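You operate a simulated robot arm through the tools that you are given. There is no shell and no other tool.

Carry out the task below with a simulated robot arm. There is one attempt and no reset: what you move stays moved.

## Task
The purple capacitor is in backwards: turn it round and clamp it again.
Fine: raise the black cross bar to free it; stripe to the white bar, flush; bar down. Where these are worked on the way, their far stop is far enough and under half their travel is too little: black cross bar.

It is judged by the outcome, as a careful person would: the job done as asked, and still so three seconds after it is handed in. It fails if anything else is knocked over, pushed out of place, dropped, spilled or broken.

## Robot
A 7-joint arm with a two-finger parallel gripper, fixed in place. Base frame: the origin is at the foot of the arm, x ahead of it, y to its left, z up; the work surface is at about z = 800. Lengths are in mm, angles in degrees, forces in N, time in s.
With the tool pointing down near the work surface it reaches from about 240 to 680 mm from the base axis. Its first joint turns from -66.0 to 66.0 degrees. Payload 2.4 kg.
The TCP is the grasp point between the finger pads, 30 mm short of the fingertips. In the tool frame z runs along the fingers and y along their closing line. Largest opening 94 mm; finger width 28, thickness 10; the body of the gripper, 50 by 96 mm, starts 55 mm behind the TCP.
Orientation is that of the tool frame in the base frame, as a unit quaternion [w, x, y, z]. With the fingers straight down and closing along the base's y, the tool's x points along the base's -x, its y along +y and its z along -z.

## Interface
- The arm moves only by the tool nudge_tool. Its argument "rows" is a list of rows, each a list of 3 entries, a list of its own where there are three numbers: the shift along the base's x, y, z in mm, then the turn, a rotation vector about the base's x, y, z in degrees, then the closure, from 0 (fully open) to 1 (shut). In form: [[[x, y, z], [ax, ay, az], grip], ...]. A call has 1 to 20 rows; each row shifts and turns the commanded pose from where the row before left it. A row lasts 0.2 s, in which the tool goes at most 50 mm and 8.6 degrees; a call with a longer step from one row to the next is refused whole, and so is a gripper value outside its range. Where a pose cannot be reached the arm comes as near as it can. A force on the tool above 40 N (or 10 N above the force at the start of the call, whichever is more), or a blocked arm, ends the call early, and 0.2 s more pass. The fingers move at their own pace (about 153 mm/s each) and stop on an object; they squeeze with about 25 N. The grip force told is the motor's: it shows also when the fingers shut on nothing. Time passes only in rows, and 0.2 s behind the last, so rows that do not move let the fingers close. It gives the time, the measured TCP pose, the force on the tool (base axes), the opening and the grip force at its end, in the units of the frame above (readings bear some noise), with the torque about the TCP (base axes, N m) and any sound that the robot's microphone picked up, and new pictures: "show" is both (left out), scene, wrist or none.
- Cameras (640 x 400 px; columns grow to the right, rows downward): "scene" is fixed at [30.6, 467.2, 1442.4]; the picture's right is [-0.83, -0.56, 0.00], its down [-0.31, 0.46, -0.83] and it looks along [0.47, -0.69, -0.56] (base axes); focal length 351 px, centre (320, 200). "wrist" rides on the gripper at [76, 14, -103] in the tool frame; the picture's right is [-0.18, 0.98, 0.00], its down [-0.75, -0.14, -0.64] and it looks along [-0.63, -0.12, 0.77] (tool axes); focal length 243 px, centre (320, 200). There is no depth. A picture from a camera that has moved, and an enlarged one, comes with that camera's place and axes in the base frame and with its lens.
- inspect(camera, box): a new picture of the part [left, top, right, bottom] of that camera's present view, enlarged. The clock stands still meanwhile.
- job_done(): hands the job in; it is judged then, once.

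Nothing tells you positions but the pictures and the camera data. Unless the task says otherwise, let go and move clear before handing in.

The tools are called after "Request:" as name(argument=value, ...) on one line, values as JSON. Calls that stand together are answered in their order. nudge_tool: Moves the arm, as the interface text tells. Its arguments: {"type":"object","properties":{"rows":{"type":"array"},"show":{"type":"string","enum":["both","scene","wrist","none"]}},"required":["rows"]} The other tools are called the same way: inspect (camera, box) takes an enlarged picture of a part of a camera's view; job_done () hands the job in.

At the start:

```text
t: 0.0
position: [363.7, -34.4, 1151.3]
orientation: [0.0, 0.0, 1.0, 0.0]
contact_force: [-0.4, 0.5, 0.4]
ft_torque: [-0.01, 0.01, 0.01]
opening: 93.9
finger_force: 0.1
```

scene: 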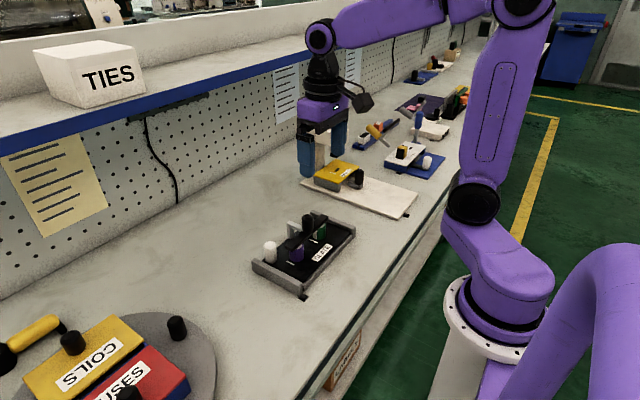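
wrist: 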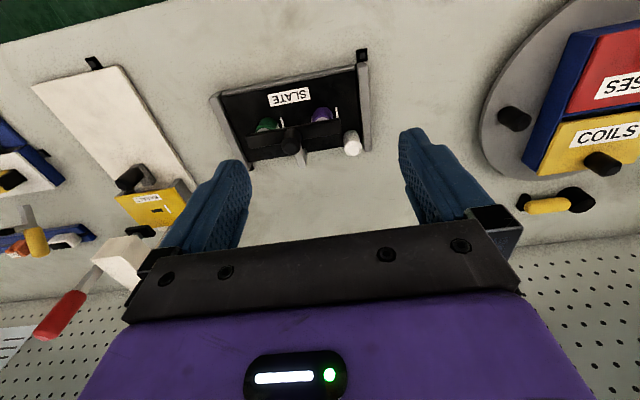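

I see a black tray labelled SLATE with a purple and a green capacitor, a black cross bar and a white post. I'll take closer pictures before moving.

Request:
inspect(camera="scene", box=[240, 200, 370, 300])

Request:
inspect(camera="wrist", box=[205, 40, 385, 170])

```text
4.00 times, centred on (305, 250) of scene
camera zoom: at [30.6, 467.2, 1442.4], right [-0.83, -0.56, 0.0], down [-0.31, 0.46, -0.83], along [0.47, -0.69, -0.56], focal length 1405 px, centre (380, 0)
```

zoom: 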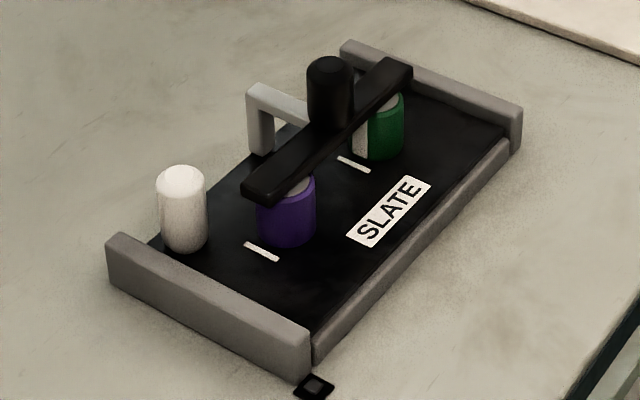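

```text
3.08 times, centred on (295, 105) of wrist
camera zoom: at [286.2, -19.9, 1254.6], right [0.18, 0.98, 0.0], down [0.75, -0.14, 0.64], along [0.63, -0.12, -0.77], focal length 746 px, centre (397, 492)
```

zoom: 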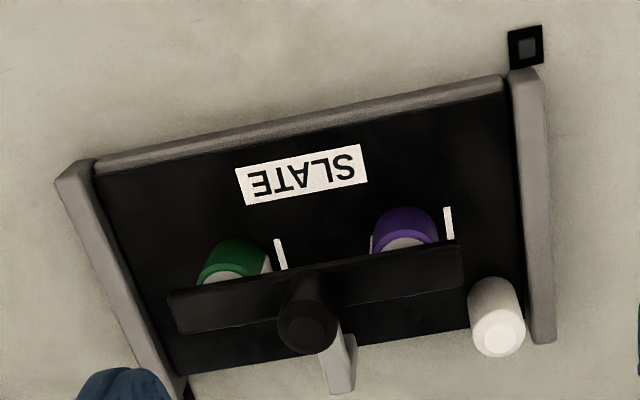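

The tray runs along the base's y. The purple capacitor is near (449, -48), the green one near (450, -148) and the bar's knob top near (452, -98, 917). I'll bring the wrist camera closer to see how the bar is hinged.

Request:
nudge_tool(rows=[[[-2, -12, -34], [0, 0, 0], 0], [[-2, -12, -34], [0, 0, 0], 0], [[-2, -12, -34], [0, 0, 0], 0], [[-2, -10, -34], [0, 0, 0], 0], [[-2, -10, -34], [0, 0, 0], 0]], show="both")

```text
t: 1.2
position: [351.0, -87.9, 979.9]
orientation: [-0.001, 0.0, 1.0, 0.0]
contact_force: [-0.1, 0.0, -0.1]
ft_torque: [0.02, 0.02, -0.03]
opening: 93.9
finger_force: 0.2
camera wrist: at [274.3, -75.2, 1083.0], right [0.18, 0.98, 0.0], down [0.75, -0.14, 0.64], along [0.63, -0.12, -0.77], focal length 243 px, centre (320, 200)
```

scene: 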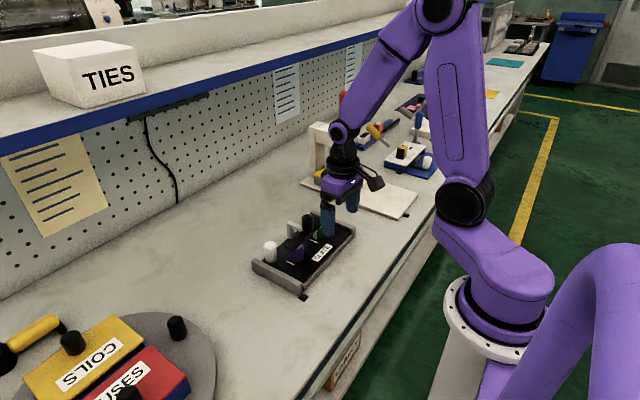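
wrist: 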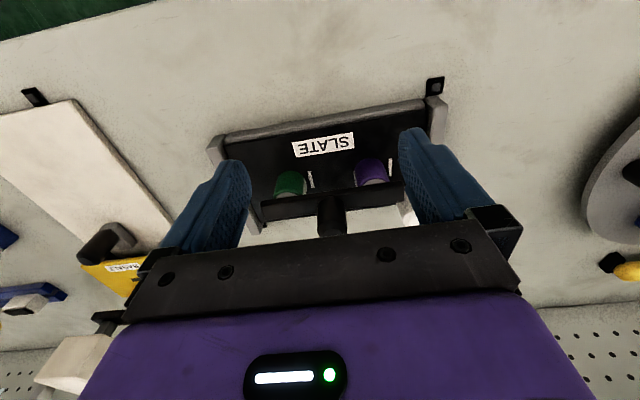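

The gripper is now in front of the tray. I'll zoom in on the bar mechanism.

Request:
inspect(camera="wrist", box=[225, 100, 435, 245])

Request:
inspect(camera="scene", box=[250, 205, 330, 265])

```text
2.76 times, centred on (330, 172) of wrist
camera zoom: at [274.3, -75.2, 1083.0], right [0.18, 0.98, 0.0], down [0.75, -0.14, 0.64], along [0.63, -0.12, -0.77], focal length 669 px, centre (292, 276)
```

zoom: 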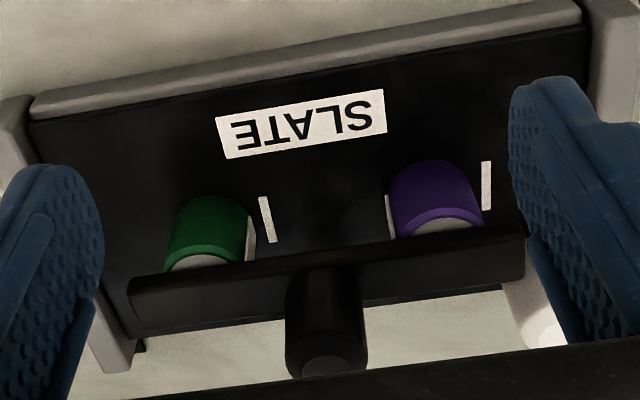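

```text
6.67 times, centred on (290, 235) of scene
camera zoom: at [30.5, 467.2, 1442.4], right [-0.83, -0.56, 0.0], down [-0.31, 0.46, -0.83], along [0.47, -0.69, -0.56], focal length 2341 px, centre (520, -33)
```

zoom: 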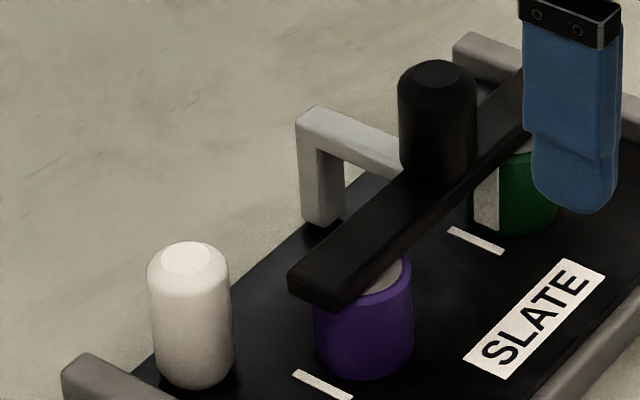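

The bar hangs on an arm from a grey post at the back, with a knob about 29 mm wide whose top is near z = 917. I'll hover above the knob and check alignment.

Request:
nudge_tool(rows=[[[25, -2, 5], [0, 0, 0], 0], [[25, -2, 5], [0, 0, 0], 0], [[25, -3, 0], [0, 0, 0], 0], [[26, -2, -5], [0, 0, 0], 0], [[0, 0, -25], [0, 0, 0], 0]], show="both")

```text
t: 2.4
position: [454.3, -98.5, 962.1]
orientation: [0.0, 0.0, 1.0, 0.001]
contact_force: [1.1, -0.1, 0.9]
ft_torque: [0.02, 0.03, -0.01]
opening: 93.7
finger_force: 0.0
camera wrist: at [377.3, -85.2, 1065.0], right [0.18, 0.98, 0.0], down [0.75, -0.14, 0.64], along [0.63, -0.12, -0.77], focal length 243 px, centre (320, 200)
```

scene: 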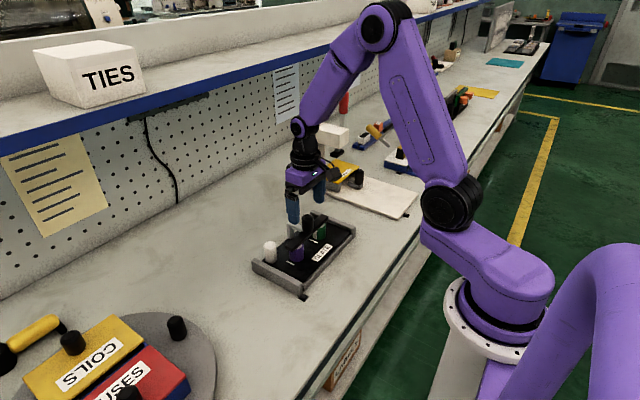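
wrist: 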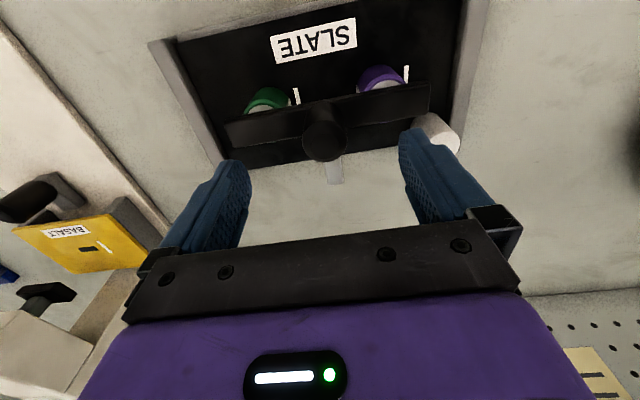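

The knob axis is near (453, -96.5). I'll descend to z about 908 so the tips stay just above the bar, then close.

Request:
nudge_tool(rows=[[[-1, 2, -18], [0, 0, 0], 0], [[0, 0, -18], [0, 0, 0], 0], [[0, 0, -16], [0, 0, 0], 0], [[0, 0, 0], [0, 0, 0], 0.5], [[0, 0, 0], [0, 0, 0], 1], [[0, 0, 0], [0, 0, 0], 1]], show="both")

```text
t: 3.8
position: [452.8, -94.5, 909.8]
orientation: [-0.001, -0.001, 1.0, 0.0]
contact_force: [-0.9, 13.5, 10.6]
ft_torque: [-0.15, -0.06, -0.11]
opening: 29.7
finger_force: 44.5
camera wrist: at [376.0, -81.5, 1013.1], right [0.18, 0.98, 0.0], down [0.75, -0.14, 0.64], along [0.63, -0.12, -0.77], focal length 243 px, centre (320, 200)
```

scene: 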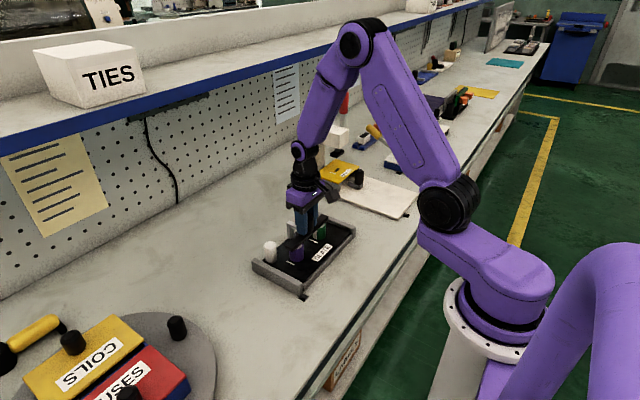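
wrist: 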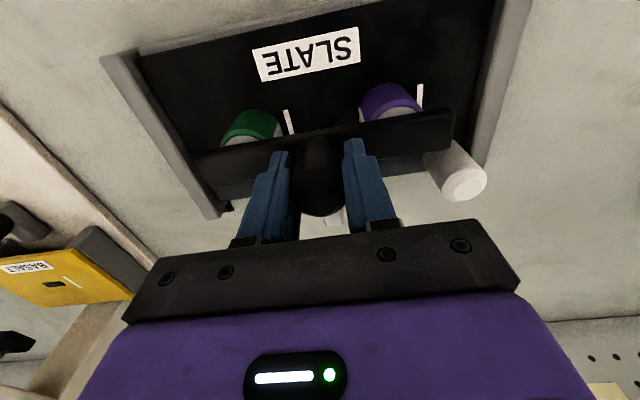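

The knob is held. There is a small sideways load, so I'll ease that off and lift gently to learn how the bar moves.

Request:
nudge_tool(rows=[[[0, 2, 1], [0, 0, 0], 1], [[0, 0, 3], [0, 0, 0], 1], [[0, 0, 3], [0, 0, 0], 1], [[0, 0, 4], [0, 0, 0], 1]], show="both")

```text
t: 4.8
position: [452.1, -95.4, 920.8]
orientation: [-0.002, 0.001, 1.0, 0.0]
contact_force: [3.5, 4.1, -19.2]
ft_torque: [-0.33, 0.69, -0.01]
opening: 29.6
finger_force: 44.9
camera wrist: at [375.7, -81.3, 1023.4], right [0.19, 0.98, 0.0], down [0.76, -0.14, 0.64], along [0.63, -0.12, -0.77], focal length 243 px, centre (320, 200)
```

scene: 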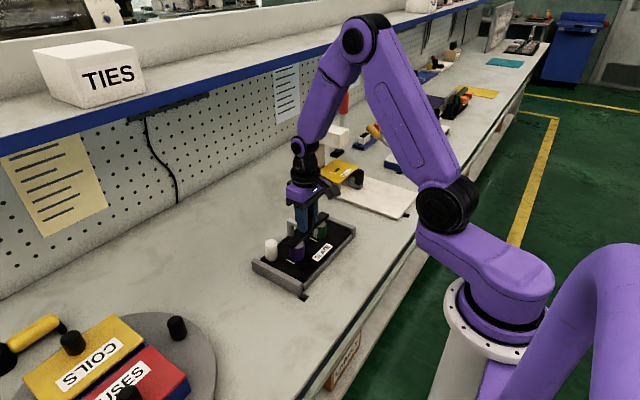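
wrist: 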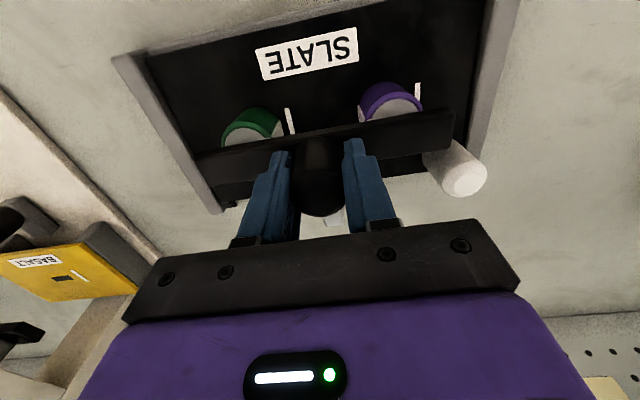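

The bar rises with the gripper under about 19 N. I'll check whether it goes straight up or tilts.

Request:
inspect(camera="scene", box=[250, 180, 362, 250])

Request:
inspect(camera="wrist", box=[190, 60, 510, 260])

```text
5.71 times, centred on (306, 215) of scene
camera zoom: at [30.9, 467.2, 1442.4], right [-0.83, -0.56, 0.0], down [-0.31, 0.46, -0.83], along [0.47, -0.69, -0.56], focal length 2006 px, centre (400, 114)
```

zoom: 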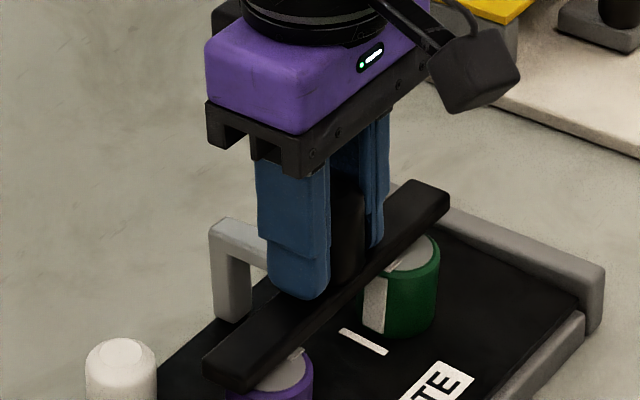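

```text
2.00 times, centred on (350, 160) of wrist
camera zoom: at [375.7, -81.3, 1023.4], right [0.19, 0.98, 0.0], down [0.76, -0.14, 0.64], along [0.63, -0.12, -0.77], focal length 485 px, centre (260, 280)
```

zoom: 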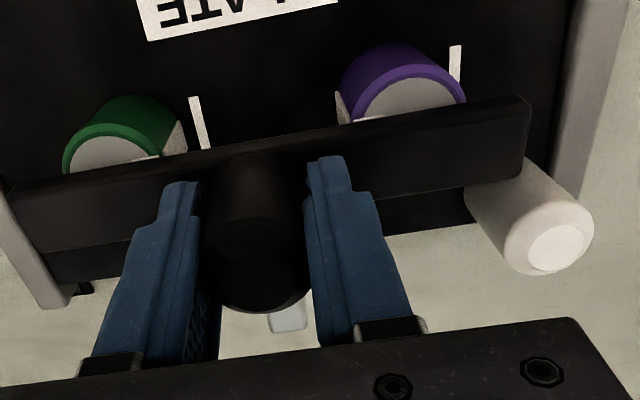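

The bar seems to go up straight, staying level. I'll continue lifting in small steps.

Request:
nudge_tool(rows=[[[0, 0, 4], [0, 0, 0], 1], [[0, 0, 4], [0, 0, 0], 1], [[0, 0, 4], [0, 0, 0], 1], [[0, 0, 4], [0, 0, 0], 1]], show="both")

Request:
inspect(camera="scene", box=[250, 180, 362, 250])

```text
t: 5.8
position: [452.9, -95.4, 936.5]
orientation: [0.0, 0.0, 1.0, 0.0]
contact_force: [-2.6, 4.1, -20.3]
ft_torque: [-0.54, 0.96, -0.01]
opening: 29.4
finger_force: 45.0
camera wrist: at [376.3, -81.3, 1040.1], right [0.18, 0.98, 0.0], down [0.75, -0.14, 0.64], along [0.63, -0.12, -0.77], focal length 243 px, centre (320, 200)
```

scene: 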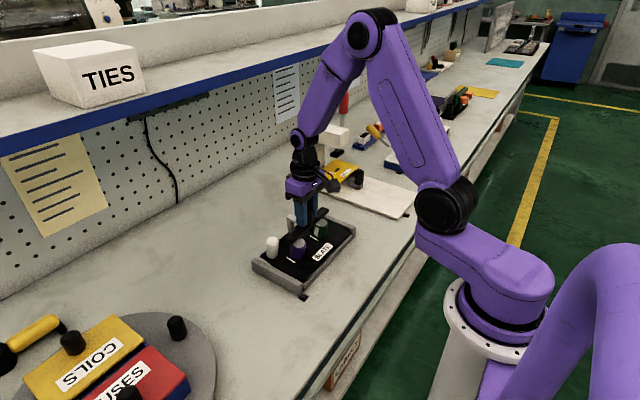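
wrist: 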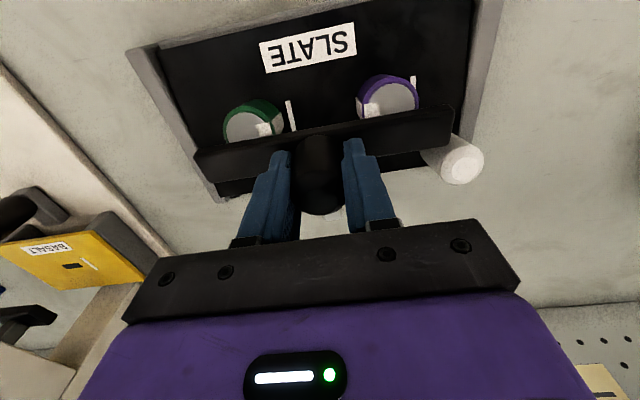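

```text
5.71 times, centred on (306, 215) of scene
camera zoom: at [30.8, 467.2, 1442.4], right [-0.83, -0.56, 0.0], down [-0.31, 0.46, -0.83], along [0.47, -0.69, -0.56], focal length 2006 px, centre (400, 114)
```

zoom: 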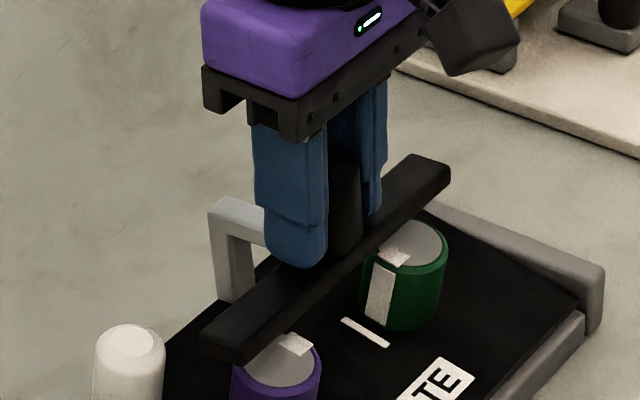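

The bar is coming up, but the plate's back edge may be lifting too. I'll look carefully before going further.

Request:
inspect(camera="scene", box=[240, 200, 370, 300])

Request:
inspect(camera="wrist", box=[120, 20, 500, 220])

```text
4.00 times, centred on (305, 250) of scene
camera zoom: at [30.8, 467.2, 1442.4], right [-0.83, -0.56, 0.0], down [-0.31, 0.46, -0.83], along [0.47, -0.69, -0.56], focal length 1405 px, centre (380, 0)
```

zoom: 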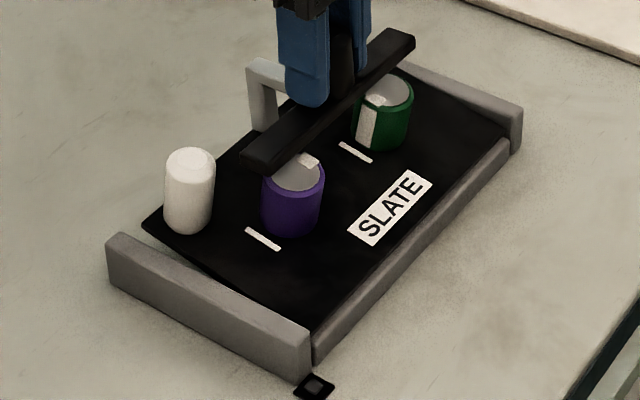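

```text
1.68 times, centred on (310, 120) of wrist
camera zoom: at [376.3, -81.3, 1040.1], right [0.18, 0.98, 0.0], down [0.75, -0.14, 0.64], along [0.63, -0.12, -0.77], focal length 409 px, centre (337, 335)
```

zoom: 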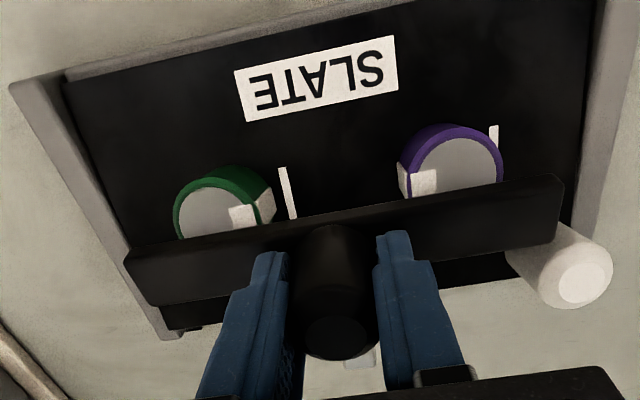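

The plate is tilting up at its back edge while the bar also slides relative to it. I'll hold still for a second and see whether the plate settles.

Request:
nudge_tool(rows=[[[0, 0, 0], [0, 0, 0], 1], [[0, 0, 0], [0, 0, 0], 1], [[0, 0, 0], [0, 0, 0], 1], [[0, 0, 0], [0, 0, 0], 1], [[0, 0, 0], [0, 0, 0], 1]], show="none")

Request:
inspect(camera="scene", box=[240, 200, 370, 300])

```text
t: 7.0
position: [453.2, -96.3, 937.5]
orientation: [0.001, 0.0, 1.0, -0.001]
contact_force: [-8.6, 4.5, -1.3]
ft_torque: [-0.52, 0.83, 0.04]
opening: 29.2
finger_force: 45.3
```

```text
4.00 times, centred on (305, 250) of scene
camera zoom: at [30.4, 467.2, 1442.4], right [-0.83, -0.56, 0.0], down [-0.31, 0.46, -0.83], along [0.47, -0.69, -0.56], focal length 1405 px, centre (380, 0)
```

zoom: 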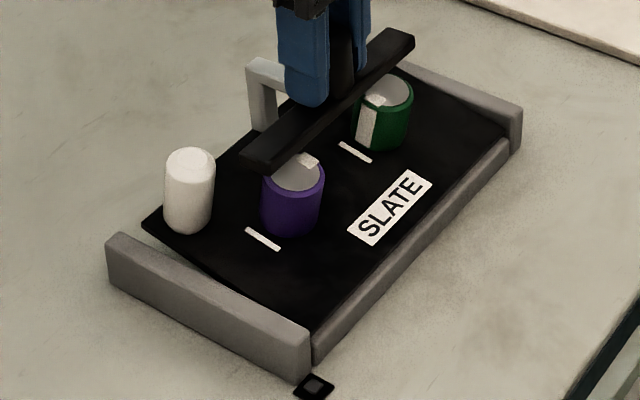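

The plate is still tilted and the force is now sideways, which points to the bar swinging on a hinge at the back instead of sliding. I'll zoom in on the bracket to check.

Request:
inspect(camera="scene", box=[280, 200, 340, 240])

Request:
inspect(camera="wrist", box=[250, 80, 400, 240])

```text
10.00 times, centred on (310, 220) of scene
camera zoom: at [30.4, 467.2, 1442.4], right [-0.83, -0.56, 0.0], down [-0.31, 0.46, -0.83], along [0.47, -0.69, -0.56], focal length 3511 px, centre (420, 0)
```

zoom: 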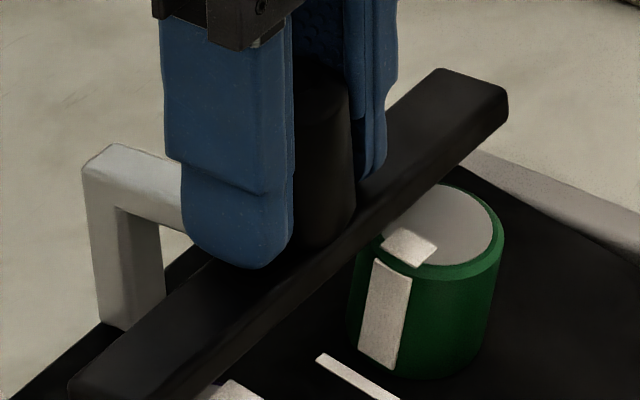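

```text
2.50 times, centred on (325, 160) of wrist
camera zoom: at [376.2, -81.3, 1040.3], right [0.18, 0.98, 0.0], down [0.75, -0.14, 0.64], along [0.63, -0.12, -0.77], focal length 606 px, centre (308, 300)
```

zoom: 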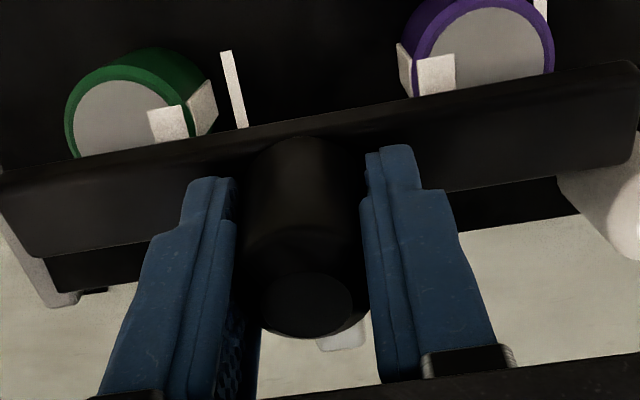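

The post and knob both lean back towards +x, so the bar is hinged at the post's foot and swings back; my straight lift tilted the plate. I'll let the plate down while following the arc, backward and down with a slight tilt.

Request:
nudge_tool(rows=[[[2, 0, -2], [0, 1, 0], 1], [[2, 0, -2], [0, 1, 0], 1], [[2, 0, -2], [0, 1, 0], 1], [[2, 0, -2], [0, 1, 0], 1], [[2, 0, -2], [0, 1, 0], 1]], show="both")

Request:
inspect(camera="scene", box=[240, 200, 370, 300])

```text
t: 8.2
position: [463.3, -95.2, 926.9]
orientation: [-0.043, 0.001, 0.999, 0.0]
contact_force: [-6.7, -1.5, 11.6]
ft_torque: [0.68, 0.18, -0.18]
opening: 29.4
finger_force: 45.3
camera wrist: at [395.3, -81.2, 1036.1], right [0.18, 0.98, -0.02], down [0.81, -0.14, 0.58], along [0.56, -0.12, -0.82], focal length 243 px, centre (320, 200)
```

scene: 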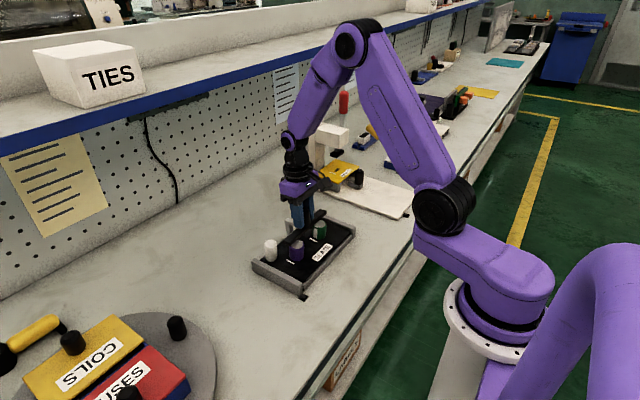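
wrist: 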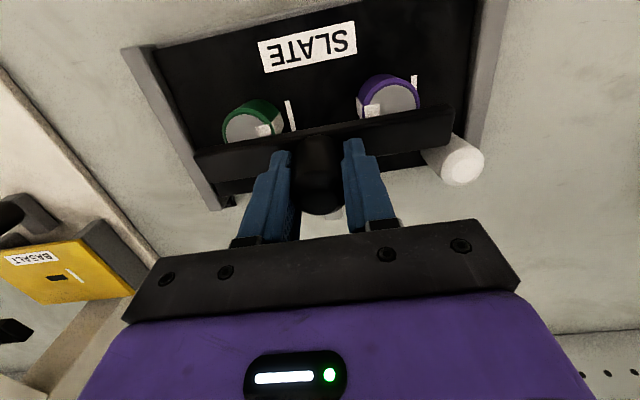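

```text
4.00 times, centred on (305, 250) of scene
camera zoom: at [30.2, 467.1, 1442.4], right [-0.83, -0.56, 0.0], down [-0.31, 0.46, -0.83], along [0.47, -0.69, -0.56], focal length 1405 px, centre (380, 0)
```

zoom: 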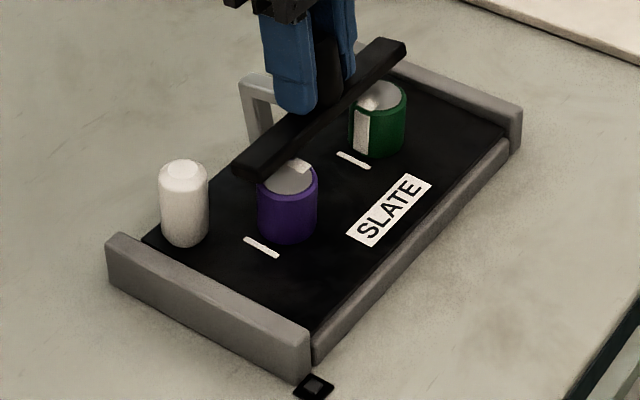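

The plate is nearly back down. I'll continue along the arc, backward with the tilt.

Request:
nudge_tool(rows=[[[3, 0, -2], [0, 1.5, 0], 1], [[3, 0, -2], [0, 1.5, 0], 1], [[3, 0, -1], [0, 2, 0], 1], [[3, 0, 0], [0, 2, 0], 1]], show="both")

Request:
inspect(camera="scene", box=[240, 200, 370, 300])

```text
t: 9.2
position: [473.8, -94.0, 923.1]
orientation: [-0.102, 0.001, 0.995, 0.0]
contact_force: [-4.7, 1.0, 10.4]
ft_torque: [-0.23, -0.05, 0.08]
opening: 29.4
finger_force: 45.2
stopped in row 4: the force on the tool passed its limit at 41 N (the readings are from after the stop); the commanded pose is now the measured one
camera wrist: at [419.5, -81.2, 1039.9], right [0.18, 0.98, -0.04], down [0.87, -0.14, 0.48], along [0.46, -0.12, -0.88], focal length 243 px, centre (320, 200)
```

scene: 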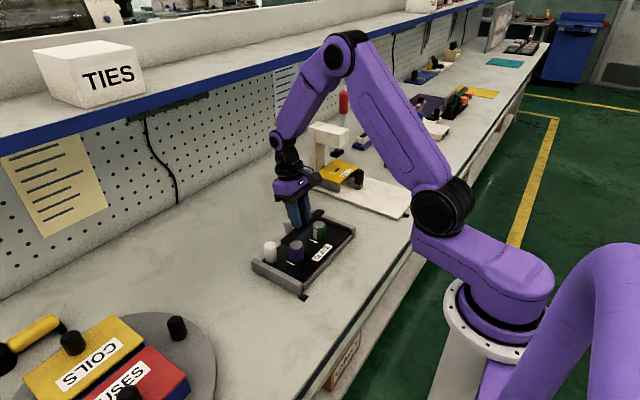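
wrist: 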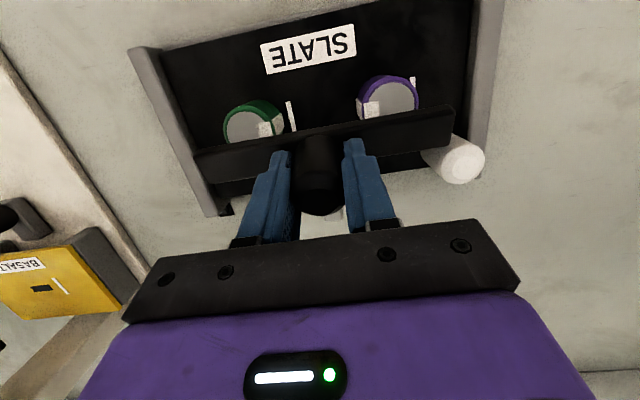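

```text
4.00 times, centred on (305, 250) of scene
camera zoom: at [30.3, 467.2, 1442.4], right [-0.83, -0.56, 0.0], down [-0.31, 0.46, -0.83], along [0.47, -0.69, -0.56], focal length 1405 px, centre (380, 0)
```

zoom: 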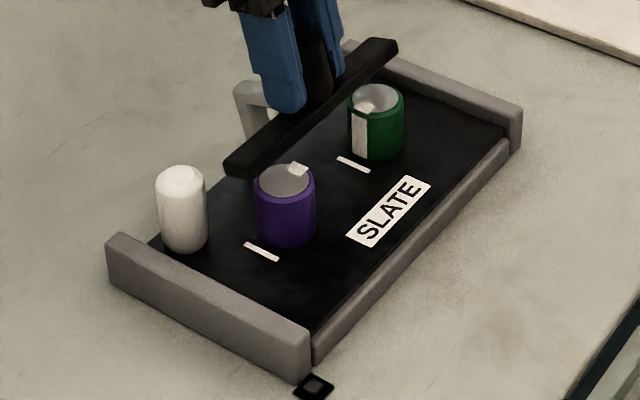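

The plate is flat again and the bar clears the capacitors, leaning back. I'll keep following the arc with the tool turning along with it.

Request:
nudge_tool(rows=[[[4.6, 0, 2], [0, 3, 0], 1], [[4.7, 0, 1.7], [0, 3, 0], 1], [[4.8, 0, 1.4], [0, 3, 0], 1]], show="scene")

Request:
inspect(camera="scene", box=[240, 200, 370, 300])

```text
t: 10.0
position: [487.4, -95.7, 928.5]
orientation: [-0.179, 0.001, 0.984, -0.001]
contact_force: [-2.3, 2.4, -4.3]
ft_torque: [-0.14, 0.05, -0.02]
opening: 29.0
finger_force: 45.1
```

scene: 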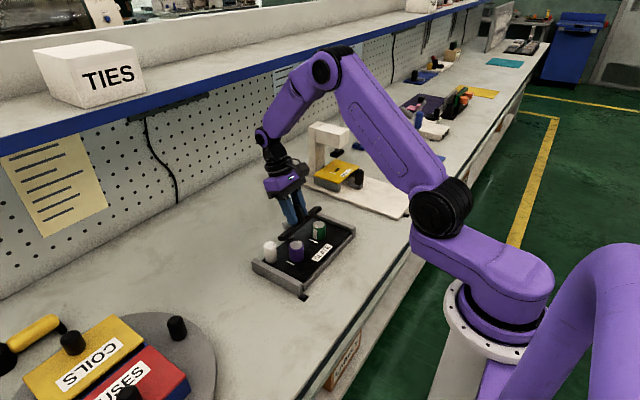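

```text
4.00 times, centred on (305, 250) of scene
camera zoom: at [30.6, 467.2, 1442.4], right [-0.83, -0.56, 0.0], down [-0.31, 0.46, -0.83], along [0.47, -0.69, -0.56], focal length 1405 px, centre (380, 0)
```

zoom: 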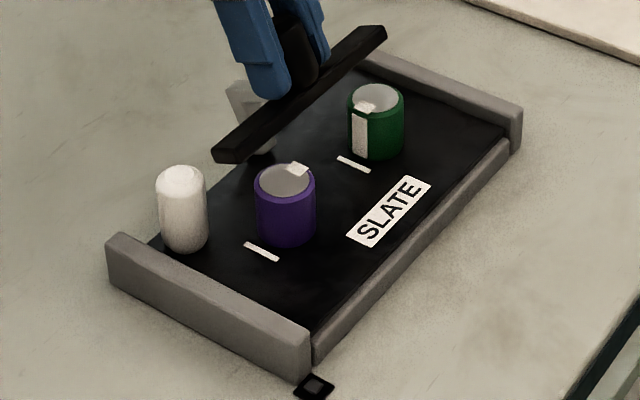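

It follows freely with little force. I'll continue on the same arc.

Request:
nudge_tool(rows=[[[4.9, 0, 1.1], [0, 3, 0], 1], [[5, 0, 0.8], [0, 3, 0], 1], [[5, 0, 0.5], [0, 3, 0], 1], [[5, 0, 0.3], [0, 3, 0], 1]], show="wrist")

Request:
inspect(camera="scene", box=[240, 190, 370, 290])

```text
t: 11.0
position: [509.0, -94.7, 931.4]
orientation: [-0.282, 0.0, 0.96, 0.0]
contact_force: [-2.1, 3.4, -6.8]
ft_torque: [0.29, 0.14, -0.12]
opening: 29.4
finger_force: 45.0
camera wrist: at [498.9, -81.3, 1058.8], right [0.16, 0.98, -0.1], down [0.98, -0.14, 0.13], along [0.12, -0.12, -0.99], focal length 243 px, centre (320, 200)
```

wrist: 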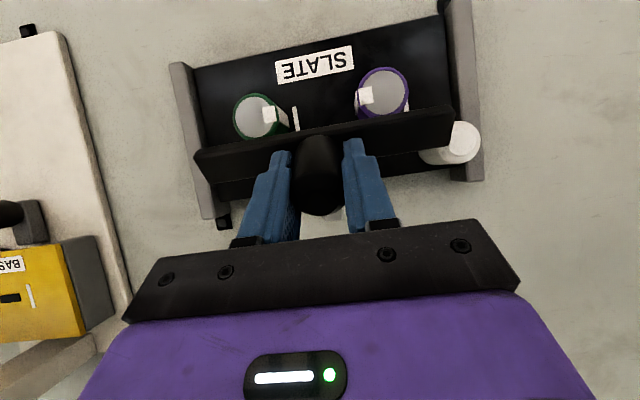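

```text
4.00 times, centred on (305, 240) of scene
camera zoom: at [30.6, 467.2, 1442.4], right [-0.83, -0.56, 0.0], down [-0.31, 0.46, -0.83], along [0.47, -0.69, -0.56], focal length 1405 px, centre (380, 40)
```

zoom: 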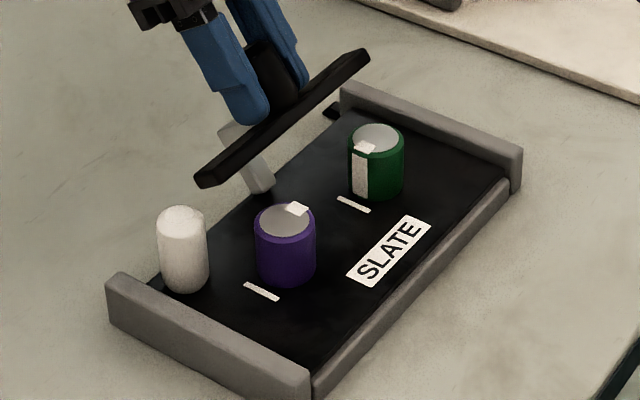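

Still smooth, with the bar at about 33° back. I'll go further along the arc.

Request:
nudge_tool(rows=[[[5, 0, -0.5], [0, 3, 0], 1], [[5, 0, -0.5], [0, 3, 0], 1], [[5, 0, -0.8], [0, 3, 0], 1], [[4.9, 0, -1], [0, 3, 0], 1], [[4.9, 0, -1.2], [0, 3, 0], 1]], show="scene")

Request:
inspect(camera="scene", box=[240, 190, 370, 290])

```text
t: 12.2
position: [533.0, -95.6, 927.5]
orientation: [-0.403, 0.0, 0.915, 0.0]
contact_force: [5.2, 6.8, 8.9]
ft_torque: [0.56, -0.39, -0.73]
opening: 29.4
finger_force: 45.0
```

scene: 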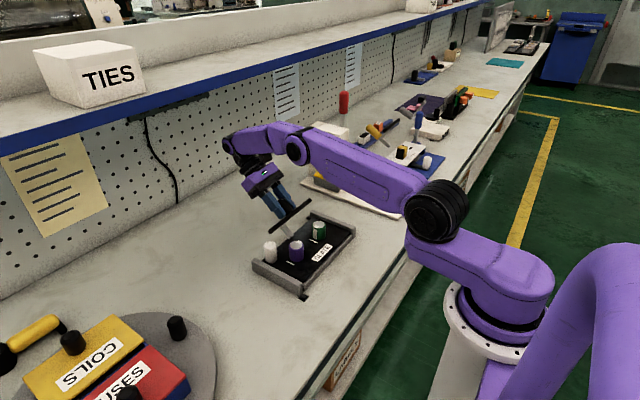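

```text
4.00 times, centred on (305, 240) of scene
camera zoom: at [30.5, 467.3, 1442.4], right [-0.83, -0.56, 0.0], down [-0.31, 0.46, -0.83], along [0.47, -0.69, -0.56], focal length 1405 px, centre (380, 40)
```

zoom: 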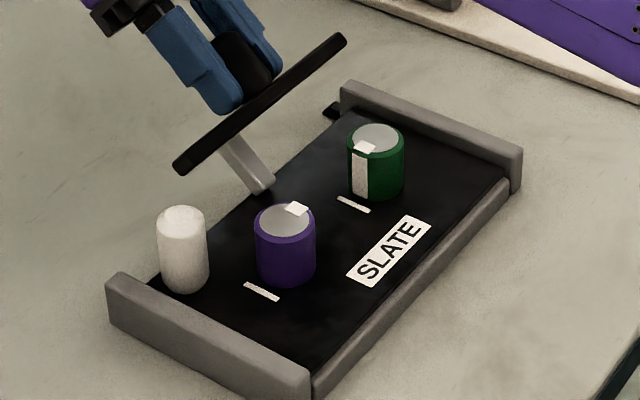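

About 50° back now. I'll continue carefully to look for the stop.

Request:
nudge_tool(rows=[[[4.6, 0, -1.2], [0, 3, 0], 1], [[4.6, 0, -1.5], [0, 3, 0], 1], [[4.5, 0, -1.8], [0, 3, 0], 1]], show="both")

Request:
inspect(camera="scene", box=[240, 190, 370, 290])

```text
t: 12.7
position: [526.5, -95.3, 928.7]
orientation: [-0.412, -0.001, 0.911, -0.001]
contact_force: [1.6, 0.3, -2.2]
ft_torque: [0.46, -0.31, -0.48]
opening: 29.7
finger_force: 45.0
out of reach, approached as far as the arm can: row 1, 2
stopped in row 2: the force on the tool passed its limit at 47 N (the readings are from after the stop); the commanded pose is now the measured one
camera wrist: at [552.5, -81.2, 1053.8], right [0.12, 0.98, -0.14], down [0.98, -0.14, -0.14], along [-0.16, -0.12, -0.98], focal length 243 px, centre (320, 200)
```

scene: 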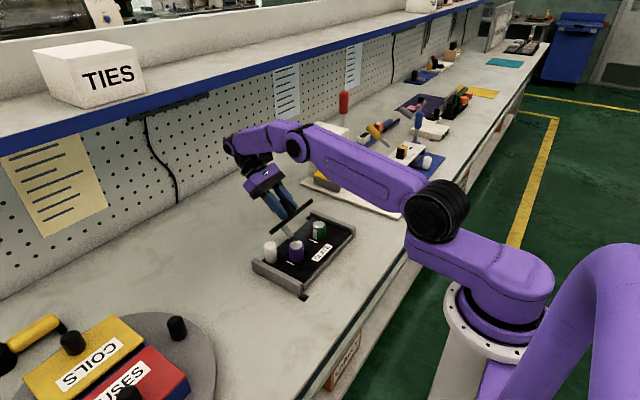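
wrist: 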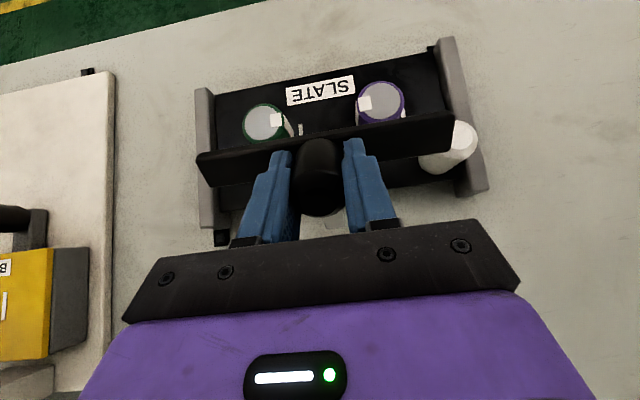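

```text
4.00 times, centred on (305, 240) of scene
camera zoom: at [30.6, 467.2, 1442.4], right [-0.83, -0.56, 0.0], down [-0.31, 0.46, -0.83], along [0.47, -0.69, -0.56], focal length 1405 px, centre (380, 40)
```

zoom: 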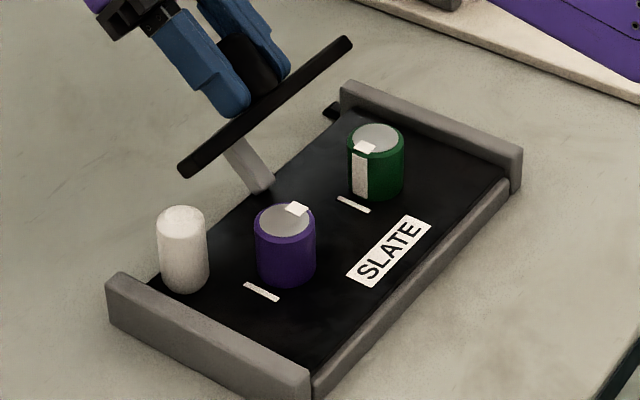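

The arm is at the edge of its reach at this tilt. The bar is about 53° back and near balance, so I'll open the fingers in place and see whether it stays.

Request:
nudge_tool(rows=[[[0, 0, 0], [0, 0, 0], 0.6], [[0, 0, 0], [0, 0, 0], 0.3], [[0, 0, 0], [0, 0, 0], 0]], show="wrist")

Request:
inspect(camera="scene", box=[240, 190, 370, 290])

```text
t: 13.5
position: [526.8, -95.6, 928.0]
orientation: [-0.413, -0.001, 0.911, -0.001]
contact_force: [0.6, -0.5, 0.2]
ft_torque: [0.02, 0.0, 0.03]
opening: 93.9
finger_force: 0.0
camera wrist: at [552.4, -81.2, 1053.8], right [0.12, 0.98, -0.14], down [0.98, -0.14, -0.14], along [-0.16, -0.12, -0.98], focal length 243 px, centre (320, 200)
```

wrist: 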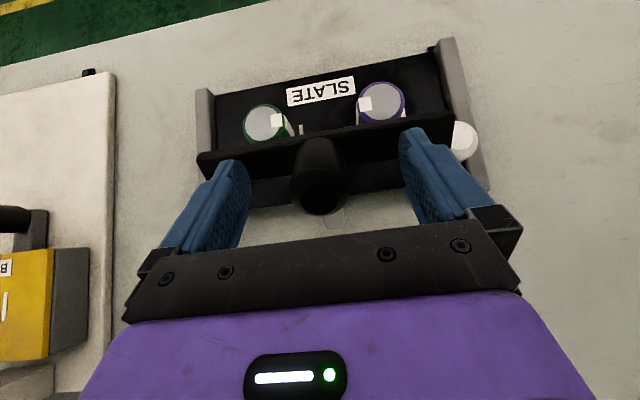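

```text
4.00 times, centred on (305, 240) of scene
camera zoom: at [30.6, 467.2, 1442.4], right [-0.83, -0.56, 0.0], down [-0.31, 0.46, -0.83], along [0.47, -0.69, -0.56], focal length 1405 px, centre (380, 40)
```

zoom: 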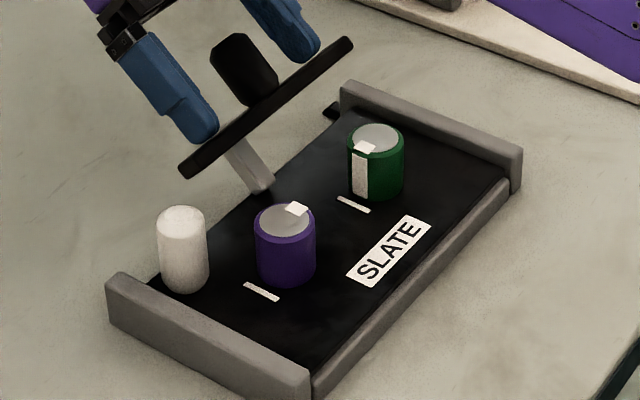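

The bar stays where it was left. I'll raise the open gripper clear, straighten it, close it, and press the bar further back from above with the fingertips.

Request:
nudge_tool(rows=[[[0, 0, 25], [0, 0, 0], 0], [[0, 0, 40], [0, 0, 0], 0], [[-5, 0, 40], [0, -8, 0], 0], [[-5, 0, 0], [0, -8.1, 0], 0], [[-5, 0, 0], [0, -8.1, 0], 0], [[0, 0, 0], [0, -8.1, 0], 0.5], [[0, 0, 0], [0, -8.1, 0], 1], [[0, 0, 0], [0, -8.1, 0], 1]], show="both")

Request:
inspect(camera="scene", box=[240, 190, 370, 290])

```text
t: 15.3
position: [487.3, -90.0, 1022.8]
orientation: [-0.001, 0.0, 1.0, -0.001]
contact_force: [0.2, 0.0, -0.1]
ft_torque: [-0.01, 0.02, -0.04]
opening: 0.0
finger_force: 25.2
out of reach, approached as far as the arm can: row 2
camera wrist: at [410.8, -75.8, 1125.0], right [0.18, 0.98, 0.0], down [0.75, -0.14, 0.64], along [0.63, -0.12, -0.77], focal length 243 px, centre (320, 200)
```

scene: 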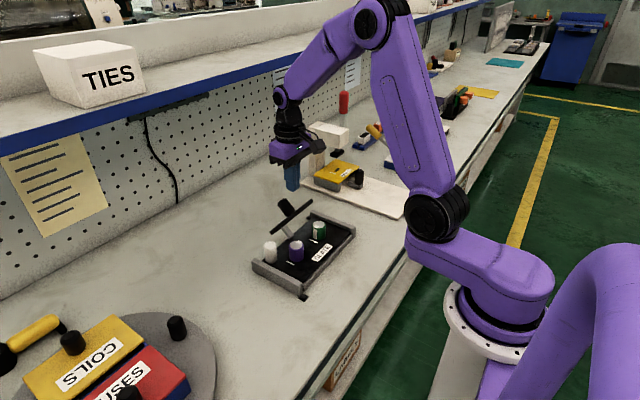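
wrist: 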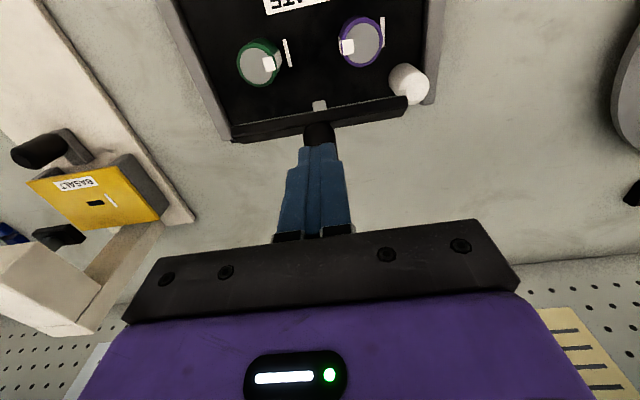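

```text
4.00 times, centred on (305, 240) of scene
camera zoom: at [30.6, 467.2, 1442.4], right [-0.83, -0.56, 0.0], down [-0.31, 0.46, -0.83], along [0.47, -0.69, -0.56], focal length 1405 px, centre (380, 40)
```

zoom: 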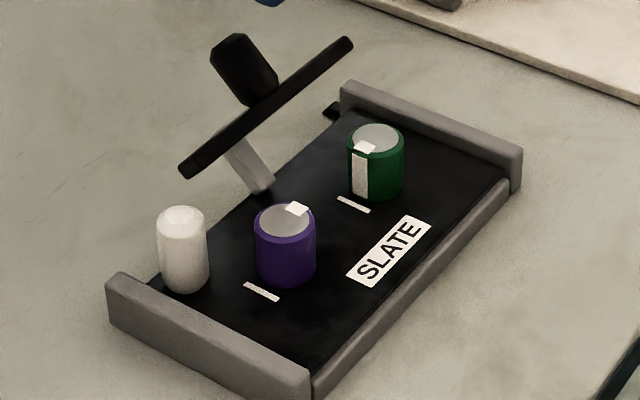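

The bar is leaning at roughly 42° with the knob top near (520, 940). I'll lower the closed fingertips in front of the knob's upper side and push it back along its arc.

Request:
nudge_tool(rows=[[[-5, -3, -20], [0, 0, 0], 1], [[-4, -2.5, -20], [0, 0, 0], 1], [[0, 0, -18], [0, 0, 0], 1], [[6, 0, 0], [0, 0, 0], 1], [[6, 0, 0], [0, 0, 0], 1], [[5, 0, 0], [0, 0, 0], 1], [[5, 0, 0], [0, 0, 0], 1], [[5, 0, 0], [0, 0, 0], 1]], show="wrist")

Request:
inspect(camera="scene", box=[240, 190, 370, 290])

```text
t: 17.1
position: [506.3, -96.4, 964.1]
orientation: [-0.002, 0.0, 1.0, -0.002]
contact_force: [-1.4, 0.0, 1.2]
ft_torque: [-0.01, 0.03, 0.04]
opening: 0.1
finger_force: 24.8
camera wrist: at [429.4, -81.3, 1067.2], right [0.18, 0.98, 0.0], down [0.76, -0.14, 0.64], along [0.63, -0.12, -0.77], focal length 243 px, centre (320, 200)
```

wrist: 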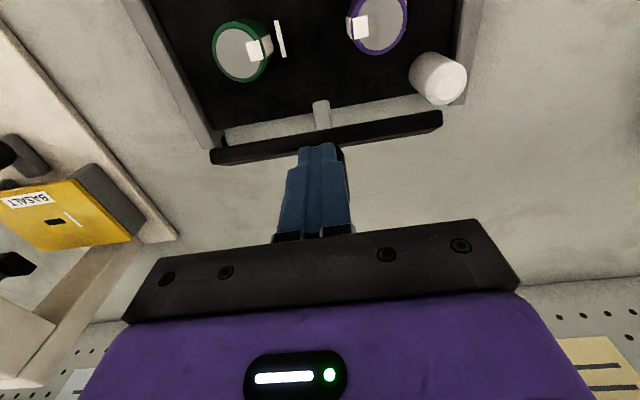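

```text
4.00 times, centred on (305, 240) of scene
camera zoom: at [30.5, 467.1, 1442.4], right [-0.83, -0.56, 0.0], down [-0.31, 0.46, -0.83], along [0.47, -0.69, -0.56], focal length 1405 px, centre (380, 40)
```

zoom: 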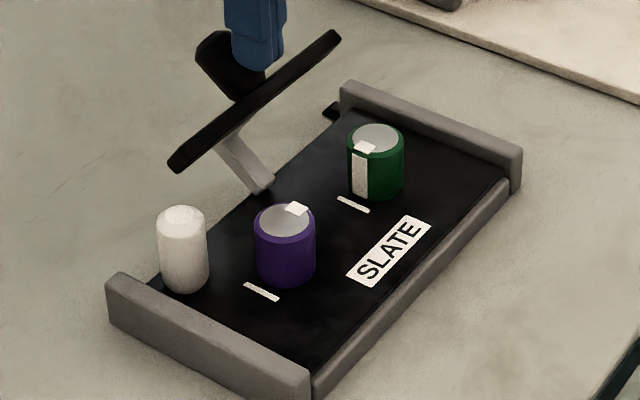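

It moves back with under 2 N and the plate stays put. I'll keep pushing back and gradually down.

Request:
nudge_tool(rows=[[[5, 0, -0.5], [0, 0, 0], 1], [[5, 0, -1], [0, 0, 0], 1], [[5, 0, -1.3], [0, 0, 0], 1], [[5, 0, -1.5], [0, 0, 0], 1], [[5, 0, -2], [0, 0, 0], 1], [[5, 0, -2], [0, 0, 0], 1]], show="wrist")

Request:
inspect(camera="scene", box=[240, 190, 370, 290])

```text
t: 18.5
position: [535.3, -94.8, 954.4]
orientation: [-0.002, 0.0, 1.0, -0.002]
contact_force: [0.6, 0.4, 0.9]
ft_torque: [0.02, 0.0, 0.0]
opening: 0.0
finger_force: 24.7
camera wrist: at [459.2, -80.9, 1058.6], right [0.18, 0.98, 0.0], down [0.76, -0.14, 0.64], along [0.63, -0.12, -0.77], focal length 243 px, centre (320, 200)
```

wrist: 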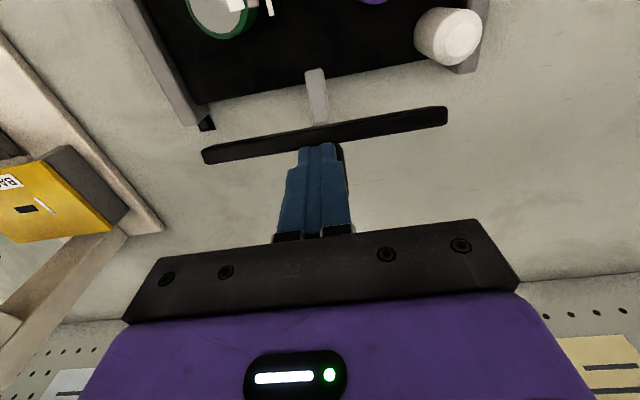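

```text
4.00 times, centred on (305, 240) of scene
camera zoom: at [30.5, 467.1, 1442.4], right [-0.83, -0.56, 0.0], down [-0.31, 0.46, -0.83], along [0.47, -0.69, -0.56], focal length 1405 px, centre (380, 40)
```

zoom: 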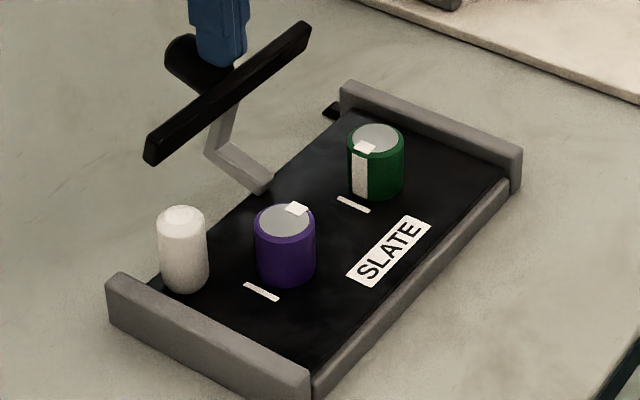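

The bar is at roughly 65–70°. I'll push a little more to find the stop.

Request:
nudge_tool(rows=[[[4.5, 0, -2.5], [0, 0, 0], 1], [[4.5, 0, -2.7], [0, 0, 0], 1], [[4.2, 0, -3], [0, 0, 0], 1], [[4, 0, -3.2], [0, 0, 0], 1], [[4, 0, -3.5], [0, 0, 0], 1]], show="wrist")

Request:
inspect(camera="scene", box=[240, 190, 370, 290])

```text
t: 19.1
position: [542.1, -95.0, 953.4]
orientation: [-0.008, 0.0, 1.0, -0.001]
contact_force: [-13.5, 2.1, 19.6]
ft_torque: [0.05, 0.13, 0.05]
opening: 0.0
finger_force: 25.7
stopped in row 3: the force on the tool passed its limit at 47 N (the readings are from after the stop); the commanded pose is now the measured one
camera wrist: at [466.3, -81.2, 1057.0], right [0.18, 0.98, -0.01], down [0.76, -0.14, 0.63], along [0.62, -0.12, -0.78], focal length 243 px, centre (320, 200)
```

wrist: 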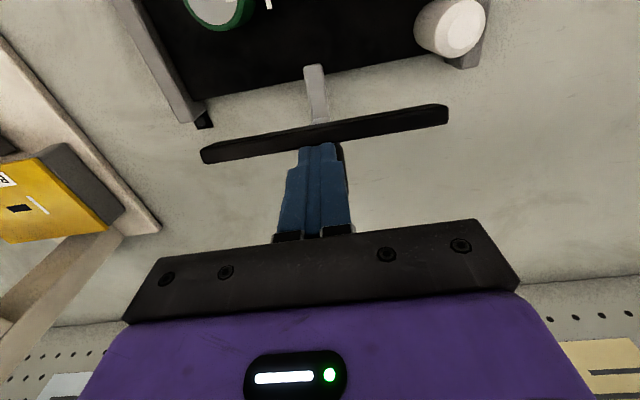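

```text
4.00 times, centred on (305, 240) of scene
camera zoom: at [29.8, 467.3, 1442.4], right [-0.83, -0.56, 0.0], down [-0.31, 0.46, -0.83], along [0.47, -0.69, -0.56], focal length 1405 px, centre (380, 40)
```

zoom: 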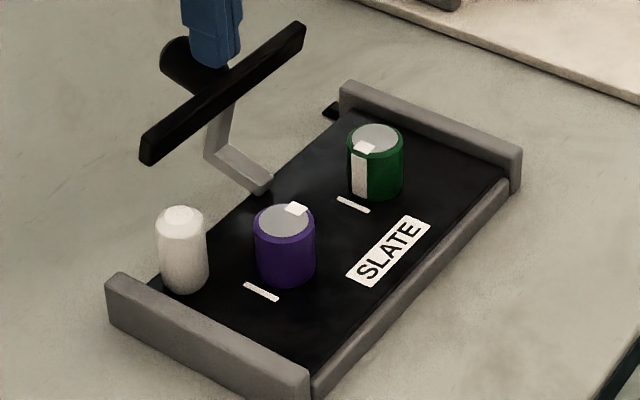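

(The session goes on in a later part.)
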